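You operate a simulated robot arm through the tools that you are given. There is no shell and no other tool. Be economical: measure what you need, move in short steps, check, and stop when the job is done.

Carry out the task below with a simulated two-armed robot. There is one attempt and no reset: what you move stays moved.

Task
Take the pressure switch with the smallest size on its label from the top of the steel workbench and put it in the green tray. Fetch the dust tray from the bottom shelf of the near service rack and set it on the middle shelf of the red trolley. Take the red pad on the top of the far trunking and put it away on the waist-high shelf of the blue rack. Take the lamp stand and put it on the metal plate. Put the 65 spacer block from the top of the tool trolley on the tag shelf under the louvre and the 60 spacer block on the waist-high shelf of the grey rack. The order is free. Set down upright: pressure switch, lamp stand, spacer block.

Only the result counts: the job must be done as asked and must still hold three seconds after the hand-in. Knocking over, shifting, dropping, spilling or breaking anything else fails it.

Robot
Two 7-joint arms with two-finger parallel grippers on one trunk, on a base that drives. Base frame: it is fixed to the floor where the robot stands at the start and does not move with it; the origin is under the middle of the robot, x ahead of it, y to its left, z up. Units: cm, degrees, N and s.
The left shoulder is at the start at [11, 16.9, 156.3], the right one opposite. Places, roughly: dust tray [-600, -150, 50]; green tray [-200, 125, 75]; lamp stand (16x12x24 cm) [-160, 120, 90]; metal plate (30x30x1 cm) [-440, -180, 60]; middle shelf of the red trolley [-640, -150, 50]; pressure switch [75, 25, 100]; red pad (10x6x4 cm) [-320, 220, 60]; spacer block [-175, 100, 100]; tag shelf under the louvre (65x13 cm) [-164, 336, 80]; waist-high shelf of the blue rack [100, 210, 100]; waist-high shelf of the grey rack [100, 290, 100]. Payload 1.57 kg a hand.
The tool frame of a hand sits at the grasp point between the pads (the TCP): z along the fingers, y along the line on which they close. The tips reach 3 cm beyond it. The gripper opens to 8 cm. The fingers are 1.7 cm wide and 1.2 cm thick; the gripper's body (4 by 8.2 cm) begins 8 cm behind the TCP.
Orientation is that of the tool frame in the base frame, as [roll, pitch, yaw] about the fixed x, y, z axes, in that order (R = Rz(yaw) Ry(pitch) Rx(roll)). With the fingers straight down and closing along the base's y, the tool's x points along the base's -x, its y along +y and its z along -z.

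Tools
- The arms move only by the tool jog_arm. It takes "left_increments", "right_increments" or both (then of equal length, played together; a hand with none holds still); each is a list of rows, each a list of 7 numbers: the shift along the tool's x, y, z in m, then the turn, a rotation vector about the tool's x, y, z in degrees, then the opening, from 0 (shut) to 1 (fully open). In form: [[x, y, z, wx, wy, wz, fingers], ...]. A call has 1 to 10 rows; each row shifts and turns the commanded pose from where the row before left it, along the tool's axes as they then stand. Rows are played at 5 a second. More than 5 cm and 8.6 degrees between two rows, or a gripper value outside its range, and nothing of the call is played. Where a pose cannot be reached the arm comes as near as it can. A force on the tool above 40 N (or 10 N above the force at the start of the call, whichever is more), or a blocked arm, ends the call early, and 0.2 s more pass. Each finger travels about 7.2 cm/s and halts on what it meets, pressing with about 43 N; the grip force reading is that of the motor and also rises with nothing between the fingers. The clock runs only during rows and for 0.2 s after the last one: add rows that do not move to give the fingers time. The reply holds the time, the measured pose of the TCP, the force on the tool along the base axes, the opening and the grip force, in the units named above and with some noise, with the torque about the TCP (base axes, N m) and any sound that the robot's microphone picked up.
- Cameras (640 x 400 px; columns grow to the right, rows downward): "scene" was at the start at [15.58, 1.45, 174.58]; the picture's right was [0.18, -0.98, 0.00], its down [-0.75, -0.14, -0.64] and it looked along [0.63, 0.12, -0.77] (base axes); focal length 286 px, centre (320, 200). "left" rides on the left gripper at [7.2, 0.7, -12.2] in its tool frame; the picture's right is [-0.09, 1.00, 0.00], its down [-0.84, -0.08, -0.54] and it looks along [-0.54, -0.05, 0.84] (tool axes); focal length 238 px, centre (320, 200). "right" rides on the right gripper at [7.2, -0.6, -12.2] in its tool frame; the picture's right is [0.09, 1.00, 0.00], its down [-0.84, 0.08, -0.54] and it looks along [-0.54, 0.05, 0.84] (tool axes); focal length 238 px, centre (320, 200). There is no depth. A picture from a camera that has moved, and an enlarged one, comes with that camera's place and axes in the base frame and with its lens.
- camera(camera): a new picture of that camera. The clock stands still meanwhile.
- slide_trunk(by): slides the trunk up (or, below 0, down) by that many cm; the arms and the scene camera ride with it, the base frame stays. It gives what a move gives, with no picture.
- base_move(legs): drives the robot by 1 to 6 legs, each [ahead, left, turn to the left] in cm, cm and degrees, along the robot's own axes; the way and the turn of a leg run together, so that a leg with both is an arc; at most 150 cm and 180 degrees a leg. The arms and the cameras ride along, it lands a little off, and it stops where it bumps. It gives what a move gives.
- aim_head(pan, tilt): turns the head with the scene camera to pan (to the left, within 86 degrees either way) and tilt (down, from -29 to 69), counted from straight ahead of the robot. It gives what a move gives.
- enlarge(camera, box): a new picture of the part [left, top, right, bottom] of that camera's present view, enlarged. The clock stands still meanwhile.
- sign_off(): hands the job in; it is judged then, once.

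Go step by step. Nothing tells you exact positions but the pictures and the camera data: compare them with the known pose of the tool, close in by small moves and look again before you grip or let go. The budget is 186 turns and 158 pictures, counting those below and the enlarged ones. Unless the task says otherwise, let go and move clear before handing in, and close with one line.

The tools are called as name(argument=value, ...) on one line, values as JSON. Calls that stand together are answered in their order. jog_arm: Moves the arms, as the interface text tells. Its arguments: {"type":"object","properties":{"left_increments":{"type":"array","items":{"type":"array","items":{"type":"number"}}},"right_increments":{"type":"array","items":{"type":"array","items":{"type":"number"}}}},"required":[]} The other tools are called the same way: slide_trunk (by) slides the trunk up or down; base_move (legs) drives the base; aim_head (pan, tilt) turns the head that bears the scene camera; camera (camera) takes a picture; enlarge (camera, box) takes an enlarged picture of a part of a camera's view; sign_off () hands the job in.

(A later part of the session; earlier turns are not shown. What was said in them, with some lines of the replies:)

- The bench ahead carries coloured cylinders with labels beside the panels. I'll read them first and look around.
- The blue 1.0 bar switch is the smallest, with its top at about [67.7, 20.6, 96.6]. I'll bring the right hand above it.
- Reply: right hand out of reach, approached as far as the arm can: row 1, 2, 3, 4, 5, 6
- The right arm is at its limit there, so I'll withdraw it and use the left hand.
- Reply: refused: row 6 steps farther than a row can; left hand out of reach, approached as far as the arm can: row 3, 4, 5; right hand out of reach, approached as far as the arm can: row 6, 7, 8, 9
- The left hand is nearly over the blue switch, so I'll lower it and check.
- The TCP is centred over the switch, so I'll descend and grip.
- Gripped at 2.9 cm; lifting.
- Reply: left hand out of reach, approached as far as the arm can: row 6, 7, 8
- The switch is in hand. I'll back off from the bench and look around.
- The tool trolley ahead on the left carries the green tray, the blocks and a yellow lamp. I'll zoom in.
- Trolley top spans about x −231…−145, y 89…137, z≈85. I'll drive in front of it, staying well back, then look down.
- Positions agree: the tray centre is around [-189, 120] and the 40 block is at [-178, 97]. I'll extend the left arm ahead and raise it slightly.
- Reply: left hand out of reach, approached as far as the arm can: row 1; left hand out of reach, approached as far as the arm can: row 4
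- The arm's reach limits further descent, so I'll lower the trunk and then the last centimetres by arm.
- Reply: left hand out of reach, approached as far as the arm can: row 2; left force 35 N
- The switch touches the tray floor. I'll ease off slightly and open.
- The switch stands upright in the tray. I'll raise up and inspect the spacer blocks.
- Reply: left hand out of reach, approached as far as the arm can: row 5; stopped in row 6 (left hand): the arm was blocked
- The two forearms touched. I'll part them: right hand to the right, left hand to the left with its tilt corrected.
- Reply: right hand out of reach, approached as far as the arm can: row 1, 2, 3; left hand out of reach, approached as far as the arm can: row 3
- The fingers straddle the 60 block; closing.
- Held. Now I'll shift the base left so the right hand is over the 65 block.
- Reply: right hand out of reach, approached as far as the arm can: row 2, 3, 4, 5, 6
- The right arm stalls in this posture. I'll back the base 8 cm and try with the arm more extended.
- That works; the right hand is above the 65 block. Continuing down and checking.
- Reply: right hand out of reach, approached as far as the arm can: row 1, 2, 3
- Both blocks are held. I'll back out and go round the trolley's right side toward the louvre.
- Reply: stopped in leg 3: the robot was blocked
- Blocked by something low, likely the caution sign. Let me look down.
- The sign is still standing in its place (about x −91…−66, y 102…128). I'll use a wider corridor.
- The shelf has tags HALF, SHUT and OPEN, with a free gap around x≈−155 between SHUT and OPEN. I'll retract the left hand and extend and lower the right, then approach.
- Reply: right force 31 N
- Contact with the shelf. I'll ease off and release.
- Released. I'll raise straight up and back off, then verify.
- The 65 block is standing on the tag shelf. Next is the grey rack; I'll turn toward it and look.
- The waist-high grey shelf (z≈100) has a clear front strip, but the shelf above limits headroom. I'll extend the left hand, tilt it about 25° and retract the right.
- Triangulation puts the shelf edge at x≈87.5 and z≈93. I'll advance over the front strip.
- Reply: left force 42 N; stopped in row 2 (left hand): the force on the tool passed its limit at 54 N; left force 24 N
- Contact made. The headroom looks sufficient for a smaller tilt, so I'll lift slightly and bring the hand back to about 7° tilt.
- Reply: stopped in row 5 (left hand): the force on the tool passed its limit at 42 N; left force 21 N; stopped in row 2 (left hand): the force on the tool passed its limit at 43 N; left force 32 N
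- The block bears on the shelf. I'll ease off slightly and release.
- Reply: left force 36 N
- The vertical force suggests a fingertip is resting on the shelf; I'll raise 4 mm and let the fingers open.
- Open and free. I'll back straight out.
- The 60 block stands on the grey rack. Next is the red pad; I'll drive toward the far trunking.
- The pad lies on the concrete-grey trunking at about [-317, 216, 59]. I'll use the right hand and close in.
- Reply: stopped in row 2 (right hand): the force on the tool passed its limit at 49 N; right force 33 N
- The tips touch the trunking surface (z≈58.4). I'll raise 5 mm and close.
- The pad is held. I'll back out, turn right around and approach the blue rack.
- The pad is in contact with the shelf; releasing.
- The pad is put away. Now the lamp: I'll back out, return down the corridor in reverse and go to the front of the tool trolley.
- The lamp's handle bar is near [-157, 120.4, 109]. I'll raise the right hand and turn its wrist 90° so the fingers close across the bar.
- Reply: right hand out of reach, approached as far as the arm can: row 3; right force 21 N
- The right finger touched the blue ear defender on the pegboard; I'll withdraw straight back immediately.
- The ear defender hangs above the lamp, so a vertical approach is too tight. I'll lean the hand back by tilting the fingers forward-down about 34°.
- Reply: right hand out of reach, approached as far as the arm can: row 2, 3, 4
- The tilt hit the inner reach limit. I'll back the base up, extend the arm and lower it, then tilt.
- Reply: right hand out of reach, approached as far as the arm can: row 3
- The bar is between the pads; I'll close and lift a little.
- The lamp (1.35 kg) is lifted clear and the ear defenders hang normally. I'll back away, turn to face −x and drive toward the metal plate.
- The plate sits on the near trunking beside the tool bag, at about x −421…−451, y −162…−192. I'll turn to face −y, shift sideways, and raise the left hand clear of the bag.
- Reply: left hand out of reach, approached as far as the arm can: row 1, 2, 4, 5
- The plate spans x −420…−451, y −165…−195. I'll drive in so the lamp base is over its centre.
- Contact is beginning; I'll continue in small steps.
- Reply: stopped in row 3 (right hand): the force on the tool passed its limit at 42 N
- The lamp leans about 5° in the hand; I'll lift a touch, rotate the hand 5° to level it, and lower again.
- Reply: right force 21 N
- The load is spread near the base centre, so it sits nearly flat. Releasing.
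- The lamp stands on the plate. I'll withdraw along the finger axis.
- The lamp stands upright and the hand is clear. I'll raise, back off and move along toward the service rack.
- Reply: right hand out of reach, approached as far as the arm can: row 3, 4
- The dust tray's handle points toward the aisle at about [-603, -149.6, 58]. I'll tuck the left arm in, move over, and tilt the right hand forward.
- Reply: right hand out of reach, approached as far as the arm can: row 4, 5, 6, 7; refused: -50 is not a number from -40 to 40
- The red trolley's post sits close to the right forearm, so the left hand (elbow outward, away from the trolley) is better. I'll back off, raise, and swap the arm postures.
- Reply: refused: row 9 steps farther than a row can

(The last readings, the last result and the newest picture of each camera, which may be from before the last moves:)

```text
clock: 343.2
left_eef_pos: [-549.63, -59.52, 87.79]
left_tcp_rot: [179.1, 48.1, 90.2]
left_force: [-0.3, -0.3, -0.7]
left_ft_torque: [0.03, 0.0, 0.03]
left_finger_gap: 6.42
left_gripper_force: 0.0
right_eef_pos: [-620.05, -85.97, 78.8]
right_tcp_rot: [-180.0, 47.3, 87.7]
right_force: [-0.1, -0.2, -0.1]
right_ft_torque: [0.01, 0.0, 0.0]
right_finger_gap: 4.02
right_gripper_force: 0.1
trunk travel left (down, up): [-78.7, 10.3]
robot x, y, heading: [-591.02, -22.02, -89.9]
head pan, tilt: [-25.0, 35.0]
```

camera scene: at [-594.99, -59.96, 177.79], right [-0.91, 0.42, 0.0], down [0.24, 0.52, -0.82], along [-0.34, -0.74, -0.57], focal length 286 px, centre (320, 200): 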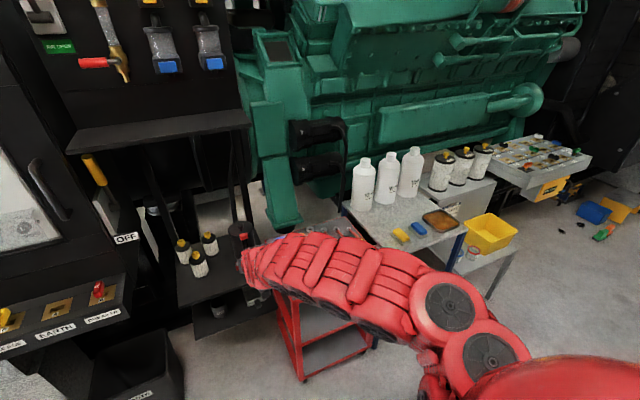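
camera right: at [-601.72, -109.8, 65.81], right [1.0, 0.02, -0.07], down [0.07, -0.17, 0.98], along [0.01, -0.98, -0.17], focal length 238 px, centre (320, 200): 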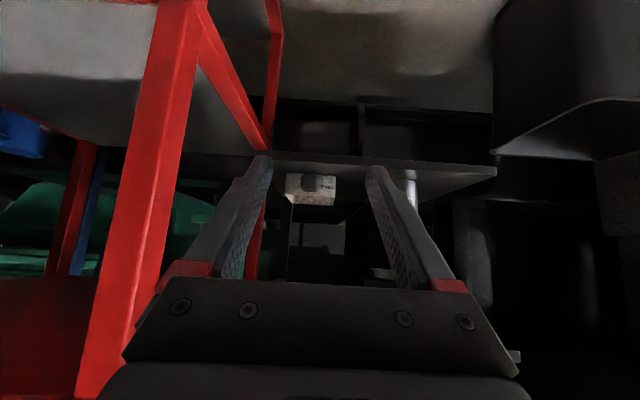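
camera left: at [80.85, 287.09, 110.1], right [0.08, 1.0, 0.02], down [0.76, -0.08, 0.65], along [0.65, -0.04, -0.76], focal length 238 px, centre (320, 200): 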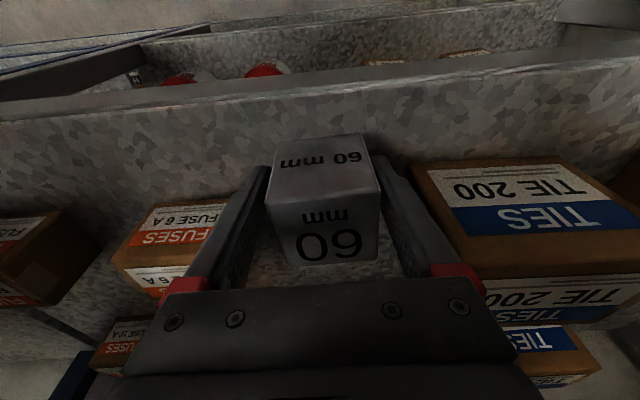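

jog_arm(left_increments=[[-0.0274, -0.024, 0.0305, 0, 0, 0, 0.8], [-0.0274, -0.024, 0.0305, 0, 0, 0, 0.8], [-0.0274, -0.024, 0.0305, 0, 0, 0, 0.8], [-0.0274, -0.024, 0.0305, 0, 0, 0, 0.8], [-0.0274, -0.024, 0.0305, 0, 0, 0, 0.8], [-0.0274, -0.024, 0.0305, 0, 0, 0, 0.8], [-0.0274, -0.024, 0.0305, 0, 0, 0, 0.8], [-0.0274, -0.024, 0.0305, 0, 0, 0, 0.8], [-0.0274, -0.024, 0.0305, 0, 0, 0, 0.8], [-0.0274, -0.02, 0.0305, 0, 0, 0, 0.8]], right_increments=[[0.027, -0.012, -0.029, 0, 0, 0, 0.5], [0.027, -0.012, -0.029, 0, 0, 0, 0.5], [0.027, -0.012, -0.029, 0, 0, 0, 0.5], [0.027, -0.012, -0.029, 0, 0, 0, 0.5], [0.027, -0.012, -0.029, 0, 0, 0, 0.5], [0.027, -0.012, -0.029, 0, 0, 0, 0.5], [0, 0, 0, 0, 0, 0, 0.5], [0, 0, 0, 0, 0, 0, 0.5], [0, 0, 0, 0, 0, 0, 0.5], [0, 0, 0, 0, 0, 0, 0.5]])

base_move(legs=[[0, -30, 0]])

slide_trunk(by=-25)

camera(camera="left")

aim_head(pan=0, tilt=35)

camera(camera="scene")

```text
clock: 345.4
left_eef_pos: [-572.76, -100.95, 87.4]
left_tcp_rot: [179.2, 47.8, 90.3]
left_force: [1.0, -0.7, 0.4]
left_ft_torque: [0.03, 0.0, 0.0]
left_finger_gap: 6.39
left_gripper_force: 0.0
right_eef_pos: [-628.62, -72.58, 77.32]
right_tcp_rot: [179.9, 45.0, 87.6]
right_force: [0.0, -0.4, -0.4]
right_ft_torque: [-0.03, 0.04, -0.01]
right_finger_gap: 4.02
right_gripper_force: 0.2
right hand out of reach, approached as far as the arm can: row 2, 3, 4, 5, 6
trunk travel left (down, up): [-78.7, 10.3]
robot x, y, heading: [-591.21, -21.82, -90.0]
head pan, tilt: [-25.0, 35.0]
```

```text
clock: 347.0
left_eef_pos: [-593.11, -100.66, 87.6]
left_tcp_rot: [178.6, 47.9, 90.0]
left_force: [-0.8, 1.0, 0.7]
left_ft_torque: [-0.01, -0.08, 0.07]
left_finger_gap: 6.39
left_gripper_force: 0.0
right_eef_pos: [-649.38, -72.55, 77.23]
right_tcp_rot: [179.5, 45.1, 87.5]
right_force: [-1.7, 0.3, -0.9]
right_ft_torque: [-0.02, -0.06, 0.03]
right_finger_gap: 3.97
right_gripper_force: 0.0
trunk travel left (down, up): [-78.7, 10.3]
robot x, y, heading: [-611.52, -22.23, -89.8]
head pan, tilt: [-25.0, 35.0]
stopped in leg 1: the robot was blocked; the commanded pose is now the measured one
```

```text
clock: 349.6
left_eef_pos: [-592.67, -100.8, 62.49]
left_tcp_rot: [179.1, 47.9, 90.4]
left_force: [0.8, 1.3, 0.5]
left_ft_torque: [0.0, -0.02, -0.03]
left_finger_gap: 6.4
left_gripper_force: 0.0
right_eef_pos: [-649.01, -72.54, 52.34]
right_tcp_rot: [179.9, 45.1, 87.8]
right_force: [-0.2, -0.1, -0.3]
right_ft_torque: [-0.01, -0.01, -0.03]
right_finger_gap: 3.98
right_gripper_force: 0.0
trunk travel left (down, up): [-53.7, 35.3]
robot x, y, heading: [-611.48, -22.14, -89.9]
head pan, tilt: [-25.0, 35.0]
```

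```text
28 pictures are left
camera left: at [-592.28, -86.77, 65.21], right [1.0, -0.04, 0.08], down [-0.08, -0.16, 0.98], along [-0.03, -0.99, -0.16], focal length 238 px, centre (320, 200)
```

left: 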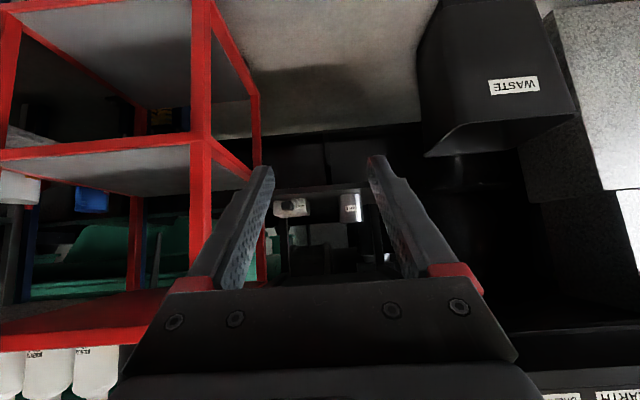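

```text
clock: 350.5
left_eef_pos: [-592.7, -100.82, 62.54]
left_tcp_rot: [179.1, 47.9, 90.3]
left_force: [0.4, 0.4, -0.1]
left_ft_torque: [-0.01, -0.02, 0.0]
left_finger_gap: 6.4
left_gripper_force: 0.0
right_eef_pos: [-648.86, -72.56, 52.49]
right_tcp_rot: [179.9, 45.1, 87.8]
right_force: [-0.4, 0.3, -0.3]
right_ft_torque: [0.01, 0.03, -0.05]
right_finger_gap: 4.0
right_gripper_force: 0.1
trunk travel left (down, up): [-53.7, 35.3]
robot x, y, heading: [-611.92, -22.0, -89.8]
head pan, tilt: [0.0, 35.0]
```

```text
27 pictures are left
camera scene: at [-611.68, -38.75, 142.77], right [-1.0, 0.0, 0.0], down [0.0, 0.57, -0.82], along [0.0, -0.82, -0.57], focal length 286 px, centre (320, 200)
```

scene: 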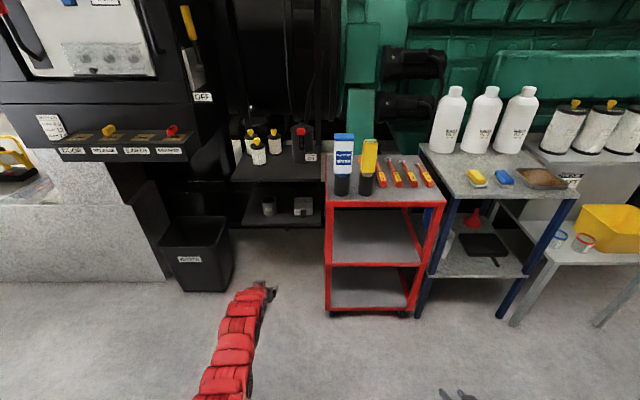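

The middle shelf of the red trolley is empty (z≈47, x −617…−656, y −128…−165). I'll go ahead first, then align with the tray handle.

base_move(legs=[[42, 0, 0], [0, -10.2, 0]])

camera(camera="left")

```text
clock: 354.0
left_eef_pos: [-605.39, -145.35, 62.5]
left_tcp_rot: [179.0, 48.0, 83.1]
left_force: [0.3, -0.2, -0.4]
left_ft_torque: [0.02, 0.03, -0.04]
left_finger_gap: 6.4
left_gripper_force: 0.1
right_eef_pos: [-657.64, -110.24, 52.43]
right_tcp_rot: [180.0, 45.1, 80.5]
right_force: [-0.4, 0.3, -0.8]
right_ft_torque: [-0.02, 0.0, 0.01]
right_finger_gap: 3.98
right_gripper_force: 0.2
trunk travel left (down, up): [-53.7, 35.3]
robot x, y, heading: [-614.36, -65.09, -97.3]
head pan, tilt: [0.0, 35.0]
stopped in leg 2: the robot was blocked; the commanded pose is now the measured one
```

```text
26 pictures are left
camera left: at [-603.25, -131.6, 65.18], right [0.98, -0.17, 0.08], down [-0.1, -0.15, 0.98], along [-0.15, -0.97, -0.16], focal length 238 px, centre (320, 200)
```

left: 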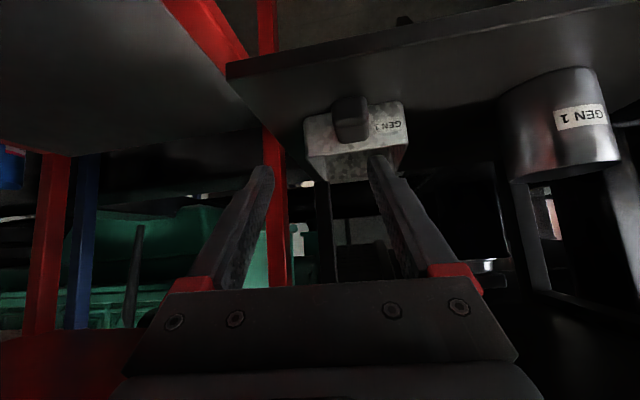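

Blocked again at the rear right; I'll look at what is there.

aim_head(pan=-86, tilt=55)

camera(camera="scene")

```text
clock: 355.6
left_eef_pos: [-605.46, -145.47, 62.55]
left_tcp_rot: [179.2, 47.9, 83.1]
left_force: [-0.4, -0.3, -0.3]
left_ft_torque: [0.01, 0.03, -0.02]
left_finger_gap: 6.37
left_gripper_force: 0.1
right_eef_pos: [-657.63, -110.27, 52.52]
right_tcp_rot: [-180.0, 45.2, 80.6]
right_force: [-0.4, 0.2, 0.1]
right_ft_torque: [0.01, 0.0, 0.03]
right_finger_gap: 3.99
right_gripper_force: 0.1
trunk travel left (down, up): [-53.7, 35.3]
robot x, y, heading: [-614.45, -64.46, -97.2]
head pan, tilt: [-85.9, 55.0]
```

```text
25 pictures are left
camera scene: at [-622.5, -72.41, 139.95], right [0.05, 1.0, 0.0], down [0.82, -0.04, -0.57], along [-0.57, 0.03, -0.82], focal length 286 px, centre (320, 200)
```

scene: 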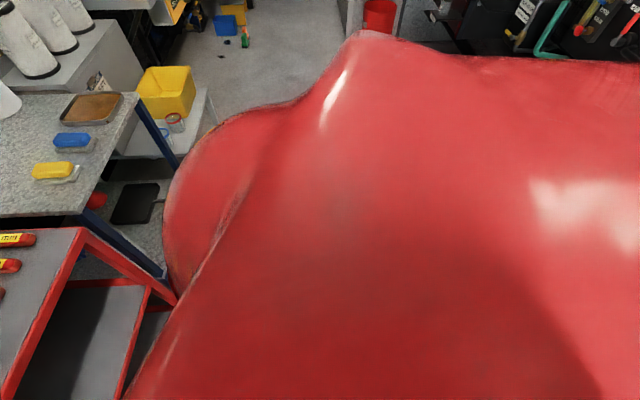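

A low obstacle on the floor blocks the base beyond x≈−612, but the hand can already reach. I'll align the hand with the handle and approach most of the way.

jog_arm(left_increments=[[0, 0, 0, -5.2, 0, -4.7, 0.7], [0.004, 0.0125, 0.01, 0, 0, 0, 0.7], [0.005, 0.0125, 0.015, 0, 0, 0, 0.7], [0.004, 0, 0.012, 0, 0, 0, 0.7], [0, 0, 0, 0, 0, 0, 0.7]])

camera(camera="left")

```text
clock: 356.8
left_eef_pos: [-602.88, -147.26, 59.19]
left_tcp_rot: [179.2, 47.9, 90.2]
left_force: [0.1, 0.1, 0.7]
left_ft_torque: [0.01, 0.0, -0.01]
left_finger_gap: 5.61
left_gripper_force: 0.1
right_eef_pos: [-657.6, -110.38, 52.43]
right_tcp_rot: [-180.0, 45.0, 80.5]
right_force: [0.5, -0.4, -0.2]
right_ft_torque: [0.01, 0.0, 0.03]
right_finger_gap: 3.99
right_gripper_force: 0.0
trunk travel left (down, up): [-53.7, 35.3]
robot x, y, heading: [-614.48, -64.8, -96.9]
head pan, tilt: [-85.9, 55.0]
```

```text
24 pictures are left
camera left: at [-602.44, -133.28, 61.81], right [1.0, -0.05, 0.08], down [-0.08, -0.16, 0.98], along [-0.03, -0.99, -0.16], focal length 238 px, centre (320, 200)
```

left: 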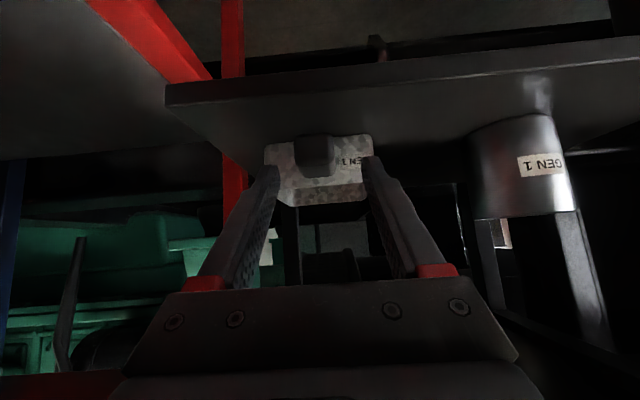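

jog_arm(left_increments=[[0.0025, -0.002, 0.012, 0, 0, 0, 0.7], [0.0024, 0, 0.0125, 0, 0, 0, 0.7], [0, 0, 0, 0, 0, 0, 0.7], [0, 0, 0, 0, 0, 0, 0.3], [0, 0, 0, 0, 0, 0, 0], [0, 0, 0, 0, 0, 0, 0], [0, 0, 0, 0, 0, 0, 0]])

camera(camera="left")

```text
clock: 358.4
left_eef_pos: [-602.99, -147.66, 58.98]
left_tcp_rot: [179.3, 47.9, 90.2]
left_force: [-0.3, -0.8, 0.0]
left_ft_torque: [-0.15, 0.05, 0.01]
left_finger_gap: 2.74
left_gripper_force: 37.5
left hand out of reach, approached as far as the arm can: row 1, 2
right_eef_pos: [-657.63, -110.4, 52.42]
right_tcp_rot: [180.0, 45.0, 80.4]
right_force: [0.0, 0.0, -0.1]
right_ft_torque: [0.04, -0.03, -0.01]
right_finger_gap: 3.99
right_gripper_force: 0.1
trunk travel left (down, up): [-53.7, 35.3]
robot x, y, heading: [-614.2, -65.0, -97.1]
head pan, tilt: [-85.9, 55.0]
```

```text
23 pictures are left
camera left: at [-602.46, -133.65, 61.62], right [1.0, -0.05, 0.08], down [-0.08, -0.16, 0.98], along [-0.03, -0.99, -0.16], focal length 238 px, centre (320, 200)
```

left: 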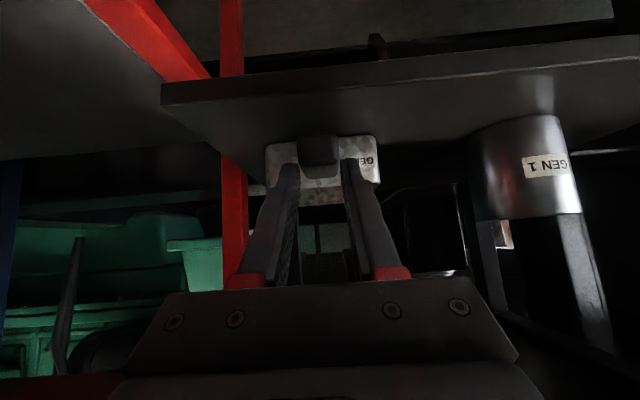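

Only the tips hold the handle because the arm is at its limit. I'll open, lower the trunk and nudge the base ahead for a deeper grip.

jog_arm(left_increments=[[0, 0, 0, 0, 0, 0, 0.6], [0, 0, 0, 0, 0, 0, 0.65], [0, 0, 0, 0, 0, 0, 0.65]])

slide_trunk(by=-1.6)

base_move(legs=[[1.5, 0, 0]])

jog_arm(left_increments=[[0, 0, 0, 0, 0, 0, 0.65], [0, 0, 0, 0, 0, 0, 0.3], [0, 0, 0, 0, 0, 0, 0], [0, 0, 0, 0, 0, 0, 0], [0, 0, 0, 0, 0, 0, 0]])

camera(camera="left")

```text
clock: 359.2
left_eef_pos: [-602.94, -147.57, 59.05]
left_tcp_rot: [179.2, 48.0, 90.2]
left_force: [-0.3, -0.6, -0.3]
left_ft_torque: [0.0, -0.01, 0.0]
left_finger_gap: 5.17
left_gripper_force: 0.0
right_eef_pos: [-657.64, -110.37, 52.49]
right_tcp_rot: [-179.9, 45.2, 80.5]
right_force: [-0.4, -0.4, 1.4]
right_ft_torque: [0.0, -0.01, 0.0]
right_finger_gap: 3.97
right_gripper_force: 0.1
trunk travel left (down, up): [-53.7, 35.3]
robot x, y, heading: [-614.64, -64.88, -97.2]
head pan, tilt: [-85.9, 55.0]
```

```text
clock: 359.8
left_eef_pos: [-602.92, -147.73, 57.41]
left_tcp_rot: [179.2, 48.0, 90.1]
left_force: [0.4, -0.3, -0.2]
left_ft_torque: [-0.02, -0.04, -0.01]
left_finger_gap: 5.19
left_gripper_force: 0.1
right_eef_pos: [-657.53, -110.34, 50.82]
right_tcp_rot: [-179.9, 45.1, 80.5]
right_force: [-0.4, 0.1, 0.1]
right_ft_torque: [-0.01, -0.01, 0.01]
right_finger_gap: 4.0
right_gripper_force: 0.0
trunk travel left (down, up): [-52.1, 36.9]
robot x, y, heading: [-614.17, -65.04, -97.0]
head pan, tilt: [-85.9, 55.0]
```

```text
clock: 360.6
left_eef_pos: [-603.15, -149.17, 57.32]
left_tcp_rot: [179.1, 47.8, 90.1]
left_force: [-0.1, -0.2, -0.5]
left_ft_torque: [-0.02, 0.03, -0.04]
left_finger_gap: 5.21
left_gripper_force: 0.1
right_eef_pos: [-657.68, -111.75, 50.9]
right_tcp_rot: [179.9, 45.1, 80.3]
right_force: [-0.2, -0.5, -0.3]
right_ft_torque: [-0.03, -0.07, 0.0]
right_finger_gap: 4.01
right_gripper_force: 0.0
trunk travel left (down, up): [-52.1, 36.9]
robot x, y, heading: [-614.33, -66.13, -97.1]
head pan, tilt: [-85.9, 55.0]
```

```text
clock: 361.8
left_eef_pos: [-603.12, -149.1, 57.33]
left_tcp_rot: [179.3, 48.0, 90.0]
left_force: [0.6, -0.3, 1.4]
left_ft_torque: [0.02, 0.07, 0.08]
left_finger_gap: 2.75
left_gripper_force: 38.2
right_eef_pos: [-657.71, -111.69, 50.84]
right_tcp_rot: [180.0, 45.1, 80.4]
right_force: [-1.4, 0.2, -1.1]
right_ft_torque: [-0.03, -0.02, 0.0]
right_finger_gap: 4.0
right_gripper_force: 0.1
trunk travel left (down, up): [-52.1, 36.9]
robot x, y, heading: [-614.28, -66.38, -97.3]
head pan, tilt: [-85.9, 55.0]
```

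```text
22 pictures are left
camera left: at [-602.56, -135.16, 60.02], right [1.0, -0.05, 0.08], down [-0.08, -0.16, 0.98], along [-0.04, -0.99, -0.16], focal length 238 px, centre (320, 200)
```

left: 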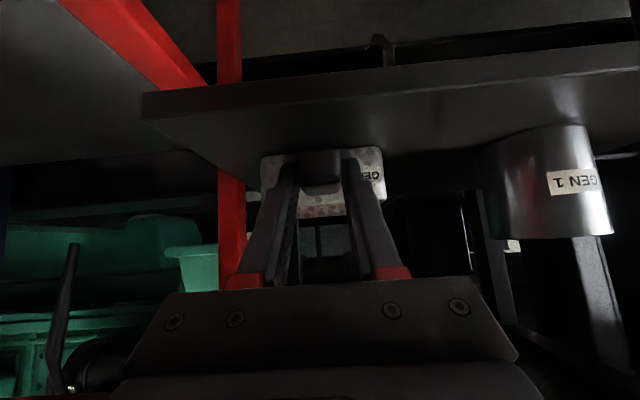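

slide_trunk(by=5)

base_move(legs=[[-30, 0, 0]])

camera(camera="left")

```text
clock: 362.7
left_eef_pos: [-603.05, -149.07, 62.28]
left_tcp_rot: [179.2, 48.0, 90.2]
left_force: [0.1, -0.2, -1.8]
left_ft_torque: [0.09, 0.0, -0.01]
left_finger_gap: 2.75
left_gripper_force: 37.7
right_eef_pos: [-657.67, -111.73, 55.8]
right_tcp_rot: [180.0, 45.2, 80.3]
right_force: [-0.5, 0.1, -0.2]
right_ft_torque: [0.03, -0.01, 0.02]
right_finger_gap: 4.03
right_gripper_force: 0.2
trunk travel left (down, up): [-57.1, 31.9]
robot x, y, heading: [-614.42, -66.35, -97.0]
head pan, tilt: [-85.9, 55.0]
```

```text
clock: 364.7
left_eef_pos: [-597.68, -119.56, 62.36]
left_tcp_rot: [179.4, 48.0, 90.8]
left_force: [0.0, 0.0, -0.7]
left_ft_torque: [0.14, 0.0, -0.02]
left_finger_gap: 2.77
left_gripper_force: 38.5
right_eef_pos: [-652.65, -82.72, 55.91]
right_tcp_rot: [-180.0, 45.1, 80.9]
right_force: [0.0, -0.4, -0.3]
right_ft_torque: [0.04, 0.03, 0.0]
right_finger_gap: 3.98
right_gripper_force: 0.1
trunk travel left (down, up): [-57.1, 31.9]
robot x, y, heading: [-609.66, -37.24, -96.7]
head pan, tilt: [-85.9, 55.0]
```

```text
21 pictures are left
camera left: at [-597.28, -105.55, 65.03], right [1.0, -0.04, 0.08], down [-0.08, -0.16, 0.98], along [-0.03, -0.99, -0.16], focal length 238 px, centre (320, 200)
```

left: 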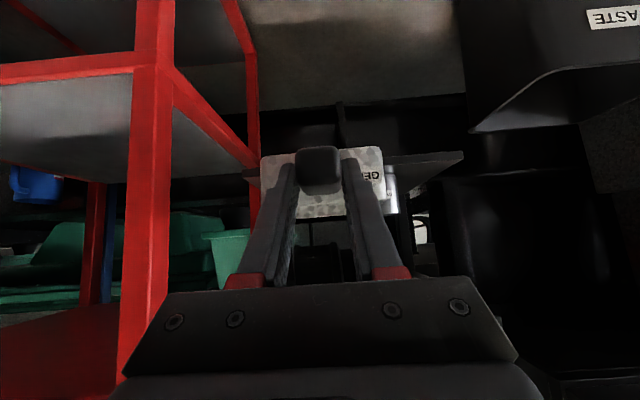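

The tray is held level. I'll shift left, turn toward the trolley diagonally, and lower to the entry height.

base_move(legs=[[-1, 21.5, 0], [0, 0, -28.3]])

slide_trunk(by=-8)

camera(camera="left")

aim_head(pan=5, tilt=35)

camera(camera="scene")

```text
clock: 367.6
left_eef_pos: [-608.29, -119.31, 61.74]
left_tcp_rot: [178.5, 46.9, 68.4]
left_force: [11.7, -0.8, -0.5]
left_ft_torque: [0.02, 0.06, 1.25]
left_finger_gap: 3.47
left_gripper_force: 42.1
right_eef_pos: [-645.98, -62.91, 55.86]
right_tcp_rot: [-179.9, 45.0, 57.3]
right_force: [0.3, 0.4, 0.4]
right_ft_torque: [0.0, 0.01, -0.01]
right_finger_gap: 4.0
right_gripper_force: 0.1
trunk travel left (down, up): [-57.1, 31.9]
robot x, y, heading: [-587.89, -38.35, -120.5]
head pan, tilt: [-85.9, 55.0]
stopped in leg 2: the force on the tool passed its limit at 79 N (the readings are from after the stop); the commanded pose is now the measured one
```

```text
clock: 368.8
left_eef_pos: [-608.67, -119.15, 53.72]
left_tcp_rot: [178.5, 46.9, 68.0]
left_force: [14.4, -2.3, -1.1]
left_ft_torque: [0.11, 0.02, 1.49]
left_finger_gap: 3.59
left_gripper_force: 43.0
right_eef_pos: [-645.97, -62.94, 47.96]
right_tcp_rot: [-179.8, 45.1, 57.2]
right_force: [-0.1, 0.7, 0.9]
right_ft_torque: [0.0, 0.0, 0.03]
right_finger_gap: 4.0
right_gripper_force: 0.1
trunk travel left (down, up): [-49.1, 39.9]
robot x, y, heading: [-588.13, -38.44, -120.4]
head pan, tilt: [-85.9, 55.0]
```

```text
20 pictures are left
camera left: at [-603.16, -106.38, 56.61], right [0.91, -0.41, 0.08], down [-0.15, -0.13, 0.98], along [-0.39, -0.9, -0.18], focal length 238 px, centre (320, 200)
```

left: 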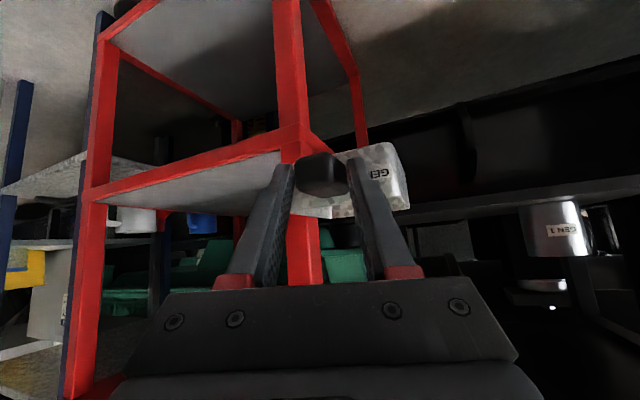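

```text
clock: 370.4
left_eef_pos: [-608.69, -119.23, 53.76]
left_tcp_rot: [178.5, 46.9, 68.1]
left_force: [15.2, 4.4, -3.3]
left_ft_torque: [0.38, -0.15, 1.28]
left_finger_gap: 3.58
left_gripper_force: 42.7
right_eef_pos: [-645.95, -62.93, 47.88]
right_tcp_rot: [-179.8, 45.1, 57.1]
right_force: [0.1, -0.3, -0.3]
right_ft_torque: [-0.01, -0.03, 0.01]
right_finger_gap: 4.01
right_gripper_force: 0.1
trunk travel left (down, up): [-49.1, 39.9]
robot x, y, heading: [-588.25, -38.13, -120.5]
head pan, tilt: [5.0, 35.0]
```

```text
19 pictures are left
camera scene: at [-596.01, -53.25, 138.17], right [-0.9, 0.43, 0.0], down [0.25, 0.52, -0.82], along [-0.35, -0.74, -0.57], focal length 286 px, centre (320, 200)
```

scene: 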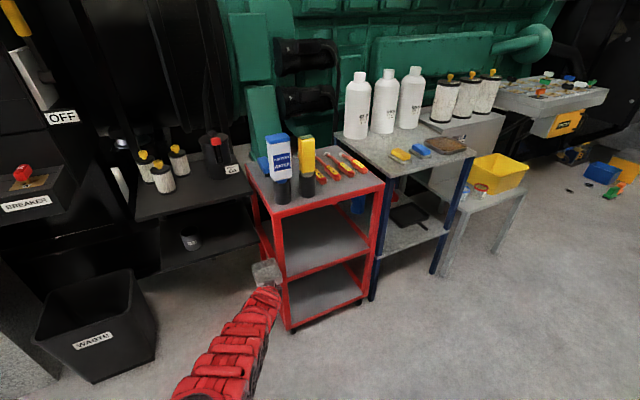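

The tray touched the trolley's corner post while turning. I'll rotate back and back away first.

base_move(legs=[[0, 0, 6], [-25, 0, 0]])

camera(camera="left")

camera(camera="scene")

```text
clock: 372.8
left_eef_pos: [-589.65, -98.03, 53.74]
left_tcp_rot: [178.4, 47.1, 74.3]
left_force: [0.4, 0.1, -1.7]
left_ft_torque: [0.13, -0.02, 0.03]
left_finger_gap: 2.73
left_gripper_force: 37.6
right_eef_pos: [-632.78, -46.09, 47.83]
right_tcp_rot: [179.9, 45.2, 63.3]
right_force: [-1.0, 0.4, 0.2]
right_ft_torque: [-0.01, -0.04, 0.01]
right_finger_gap: 4.0
right_gripper_force: 0.0
trunk travel left (down, up): [-49.1, 39.9]
robot x, y, heading: [-578.04, -15.82, -114.2]
head pan, tilt: [5.0, 35.0]
```

```text
18 pictures are left
camera left: at [-585.51, -84.79, 56.72], right [0.95, -0.31, 0.09], down [-0.14, -0.14, 0.98], along [-0.29, -0.94, -0.18], focal length 238 px, centre (320, 200)
```

left: 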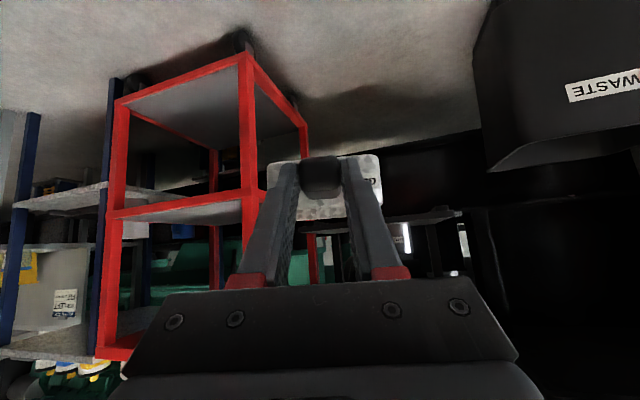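

```text
17 pictures are left
camera scene: at [-584.11, -31.11, 138.18], right [-0.94, 0.33, 0.0], down [0.19, 0.54, -0.82], along [-0.27, -0.77, -0.57], focal length 286 px, centre (320, 200)
```

scene: 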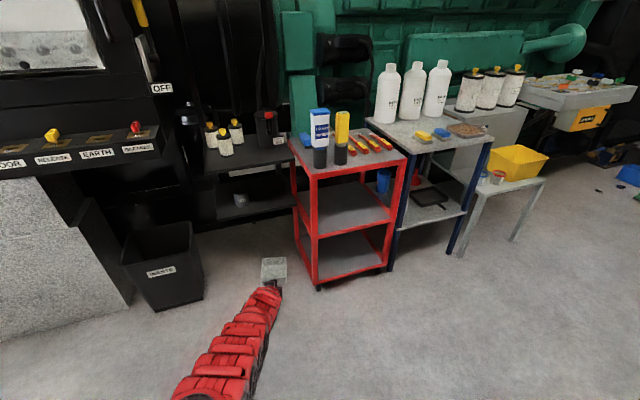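

The trolley's posts appear unmoved (within about 1 cm). I'll turn to −130° out here, where there is room, then align the tray in front of the middle shelf.

base_move(legs=[[0, 0, -15.8], [27, -3.3, 0]])

camera(camera="left")

camera(camera="scene")

```text
clock: 375.6
left_eef_pos: [-631.38, -110.44, 53.67]
left_tcp_rot: [178.5, 46.9, 58.4]
left_force: [0.1, -0.2, -1.6]
left_ft_torque: [0.1, -0.06, -0.02]
left_finger_gap: 2.74
left_gripper_force: 37.9
right_eef_pos: [-658.9, -48.92, 47.75]
right_tcp_rot: [-180.0, 45.0, 47.6]
right_force: [0.1, -0.4, 0.0]
right_ft_torque: [0.03, -0.03, 0.01]
right_finger_gap: 4.0
right_gripper_force: 0.0
trunk travel left (down, up): [-49.1, 39.9]
robot x, y, heading: [-597.95, -34.14, -130.0]
head pan, tilt: [5.0, 35.0]
```

```text
16 pictures are left
camera left: at [-623.78, -98.81, 56.61], right [0.83, -0.56, 0.09], down [-0.17, -0.1, 0.98], along [-0.54, -0.82, -0.18], focal length 238 px, centre (320, 200)
```

left: 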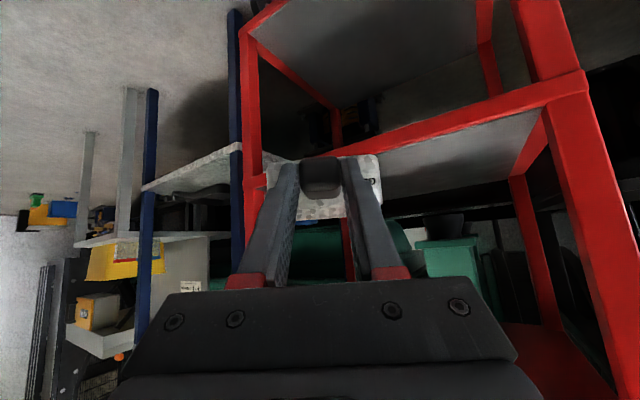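

```text
15 pictures are left
camera scene: at [-608.04, -47.61, 138.15], right [-0.82, 0.57, 0.0], down [0.33, 0.47, -0.82], along [-0.47, -0.67, -0.57], focal length 286 px, centre (320, 200)
```

scene: 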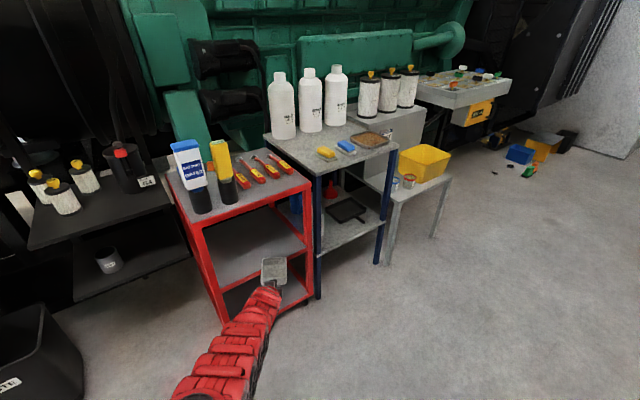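

base_move(legs=[[20.7, 17.4, 0]])

camera(camera="left")

camera(camera="scene")

```text
clock: 377.6
left_eef_pos: [-631.14, -137.67, 53.62]
left_tcp_rot: [178.5, 47.0, 58.5]
left_force: [0.7, -0.3, -2.2]
left_ft_torque: [0.07, -0.05, 0.03]
left_finger_gap: 2.74
left_gripper_force: 37.4
right_eef_pos: [-658.64, -75.98, 47.86]
right_tcp_rot: [-180.0, 45.0, 47.8]
right_force: [-0.6, 0.0, -0.2]
right_ft_torque: [0.01, 0.01, -0.03]
right_finger_gap: 4.01
right_gripper_force: 0.0
trunk travel left (down, up): [-49.1, 39.9]
robot x, y, heading: [-597.71, -61.27, -129.7]
head pan, tilt: [5.0, 35.0]
```

```text
14 pictures are left
camera left: at [-623.56, -125.82, 56.6], right [0.83, -0.56, 0.09], down [-0.17, -0.1, 0.98], along [-0.54, -0.82, -0.18], focal length 238 px, centre (320, 200)
```

left: 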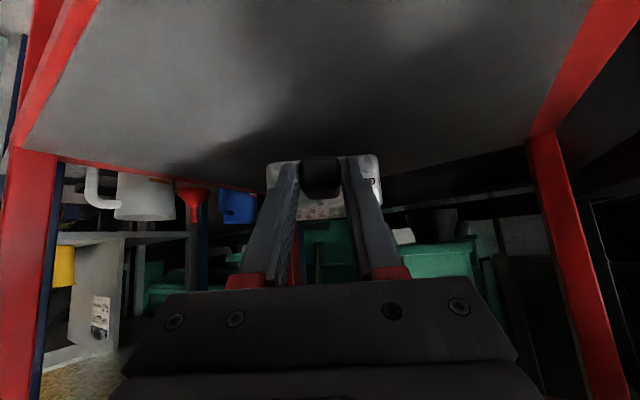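

```text
13 pictures are left
camera scene: at [-607.84, -74.63, 138.15], right [-0.82, 0.57, 0.0], down [0.33, 0.47, -0.82], along [-0.47, -0.67, -0.57], focal length 286 px, centre (320, 200)
```

scene: 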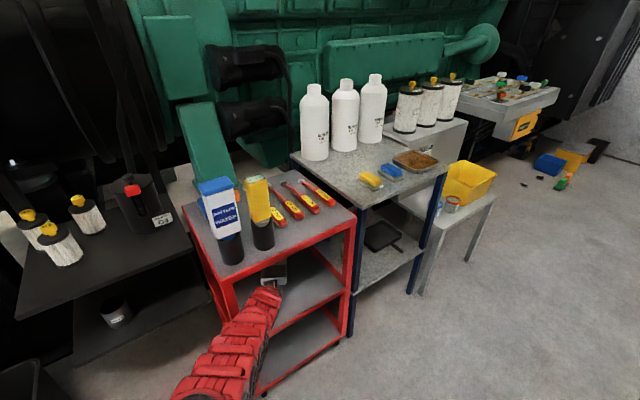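

The tray is over the middle shelf. Lowering in steps.

slide_trunk(by=-3)

slide_trunk(by=-0.6)

slide_trunk(by=-0.5)

```text
clock: 378.3
left_eef_pos: [-631.15, -137.5, 50.68]
left_tcp_rot: [178.6, 47.0, 58.6]
left_force: [-0.6, -0.7, -1.1]
left_ft_torque: [0.13, -0.08, 0.01]
left_finger_gap: 2.72
left_gripper_force: 37.3
right_eef_pos: [-658.6, -75.86, 44.89]
right_tcp_rot: [180.0, 45.1, 47.8]
right_force: [-0.1, 0.6, 0.1]
right_ft_torque: [0.0, -0.02, -0.02]
right_finger_gap: 3.99
right_gripper_force: 0.1
trunk travel left (down, up): [-46.1, 42.9]
robot x, y, heading: [-597.8, -61.13, -129.5]
head pan, tilt: [5.0, 35.0]
```

```text
clock: 378.9
left_eef_pos: [-631.1, -137.55, 50.13]
left_tcp_rot: [178.5, 46.9, 58.7]
left_force: [-0.2, -0.2, -0.3]
left_ft_torque: [0.05, 0.04, 0.0]
left_finger_gap: 2.71
left_gripper_force: 37.9
right_eef_pos: [-658.7, -75.93, 44.18]
right_tcp_rot: [-180.0, 45.2, 47.8]
right_force: [0.1, 0.3, 0.4]
right_ft_torque: [0.0, -0.01, -0.01]
right_finger_gap: 4.0
right_gripper_force: 0.0
trunk travel left (down, up): [-45.5, 43.5]
robot x, y, heading: [-597.63, -61.06, -129.9]
head pan, tilt: [5.0, 35.0]
```

```text
clock: 379.4
left_eef_pos: [-631.18, -137.7, 49.84]
left_tcp_rot: [178.5, 47.2, 58.7]
left_force: [0.0, -1.4, 6.1]
left_ft_torque: [-0.86, 0.91, 0.19]
left_finger_gap: 2.75
left_gripper_force: 37.5
right_eef_pos: [-658.6, -75.94, 43.76]
right_tcp_rot: [180.0, 45.3, 47.8]
right_force: [0.4, -0.6, 0.0]
right_ft_torque: [0.01, -0.02, 0.03]
right_finger_gap: 4.0
right_gripper_force: 0.0
trunk travel left (down, up): [-45.0, 44.0]
robot x, y, heading: [-597.49, -60.9, -129.8]
head pan, tilt: [5.0, 35.0]
```

slide_trunk(by=-0.4)

jog_arm(left_increments=[[0, 0, 0, 0, 0, 0, 0.25], [0, 0, 0, 0, 0, 0, 0.38], [0, 0, 0, 0, 0, 0, 0.6], [0, 0, 0, 0, 0, 0, 0.6]])

camera(camera="left")

```text
clock: 379.9
left_eef_pos: [-631.15, -137.59, 49.83]
left_tcp_rot: [178.5, 47.5, 58.6]
left_force: [3.8, 0.2, 24.0]
left_ft_torque: [-0.75, 0.84, 0.15]
left_finger_gap: 2.74
left_gripper_force: 37.8
right_eef_pos: [-658.76, -75.84, 43.43]
right_tcp_rot: [-180.0, 45.2, 47.6]
right_force: [-0.2, 0.2, -0.4]
right_ft_torque: [-0.02, 0.02, 0.0]
right_finger_gap: 3.97
right_gripper_force: 0.2
trunk travel left (down, up): [-44.6, 44.4]
robot x, y, heading: [-597.98, -60.94, -129.8]
head pan, tilt: [5.0, 35.0]
```

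```text
clock: 380.9
left_eef_pos: [-631.11, -137.47, 49.23]
left_tcp_rot: [178.5, 46.9, 58.6]
left_force: [0.2, -1.0, 0.5]
left_ft_torque: [0.01, -0.02, 0.0]
left_finger_gap: 4.8
left_gripper_force: 0.1
right_eef_pos: [-658.68, -75.87, 43.35]
right_tcp_rot: [-180.0, 45.1, 47.7]
right_force: [0.4, 0.3, -0.7]
right_ft_torque: [0.01, -0.01, 0.01]
right_finger_gap: 4.01
right_gripper_force: 0.1
trunk travel left (down, up): [-44.6, 44.4]
robot x, y, heading: [-597.86, -61.16, -129.9]
head pan, tilt: [5.0, 35.0]
```

```text
12 pictures are left
camera left: at [-623.55, -125.76, 52.16], right [0.83, -0.56, 0.09], down [-0.17, -0.1, 0.98], along [-0.54, -0.83, -0.18], focal length 238 px, centre (320, 200)
```

left: 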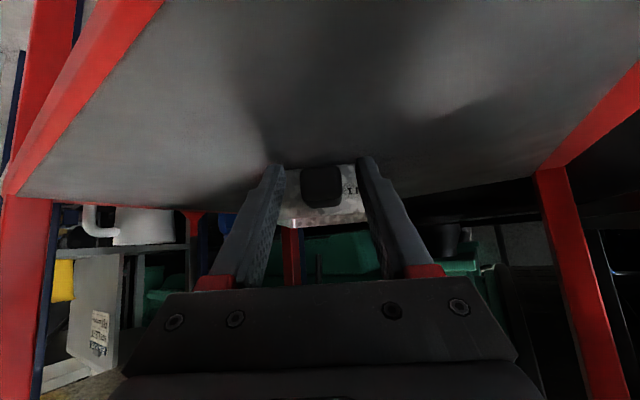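

Released. I'll withdraw along the finger direction, then straight out.

base_move(legs=[[-9, -1.3, 0], [-23, -19, 0]])

camera(camera="scene")

```text
clock: 383.7
left_eef_pos: [-625.9, -99.8, 49.35]
left_tcp_rot: [178.4, 47.1, 58.7]
left_force: [0.1, -0.9, 0.2]
left_ft_torque: [0.0, -0.01, 0.0]
left_finger_gap: 4.78
left_gripper_force: 0.1
right_eef_pos: [-653.59, -38.22, 43.31]
right_tcp_rot: [180.0, 45.2, 47.9]
right_force: [0.1, 0.5, -0.3]
right_ft_torque: [0.02, 0.01, 0.0]
right_finger_gap: 3.97
right_gripper_force: 0.0
trunk travel left (down, up): [-44.6, 44.4]
robot x, y, heading: [-592.55, -23.63, -129.7]
head pan, tilt: [5.0, 35.0]
```

```text
11 pictures are left
camera scene: at [-602.74, -36.68, 133.68], right [-0.82, 0.57, 0.0], down [0.33, 0.47, -0.82], along [-0.47, -0.67, -0.57], focal length 286 px, centre (320, 200)
```

scene: 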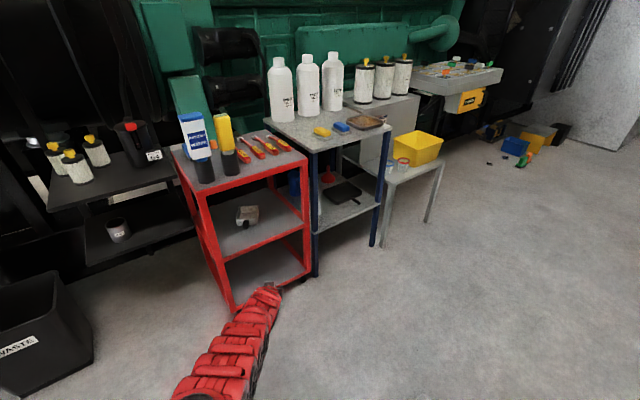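

All five placements are done and both hands are clear: the tray rests on the red trolley's middle shelf, and the last views showed everything else in place. Handing in.

sign_off()

```text
The job is handed in.
```

The job is handed in with every item placed as asked, and each one looked right in its last picture. On the way I touched four things: I brushed the blue ear defenders and the red trolley's corner post, and the base bumped the caution sign and something low near the red trolley. The first three looked unmoved afterwards, but I never saw whether the low thing shifted.
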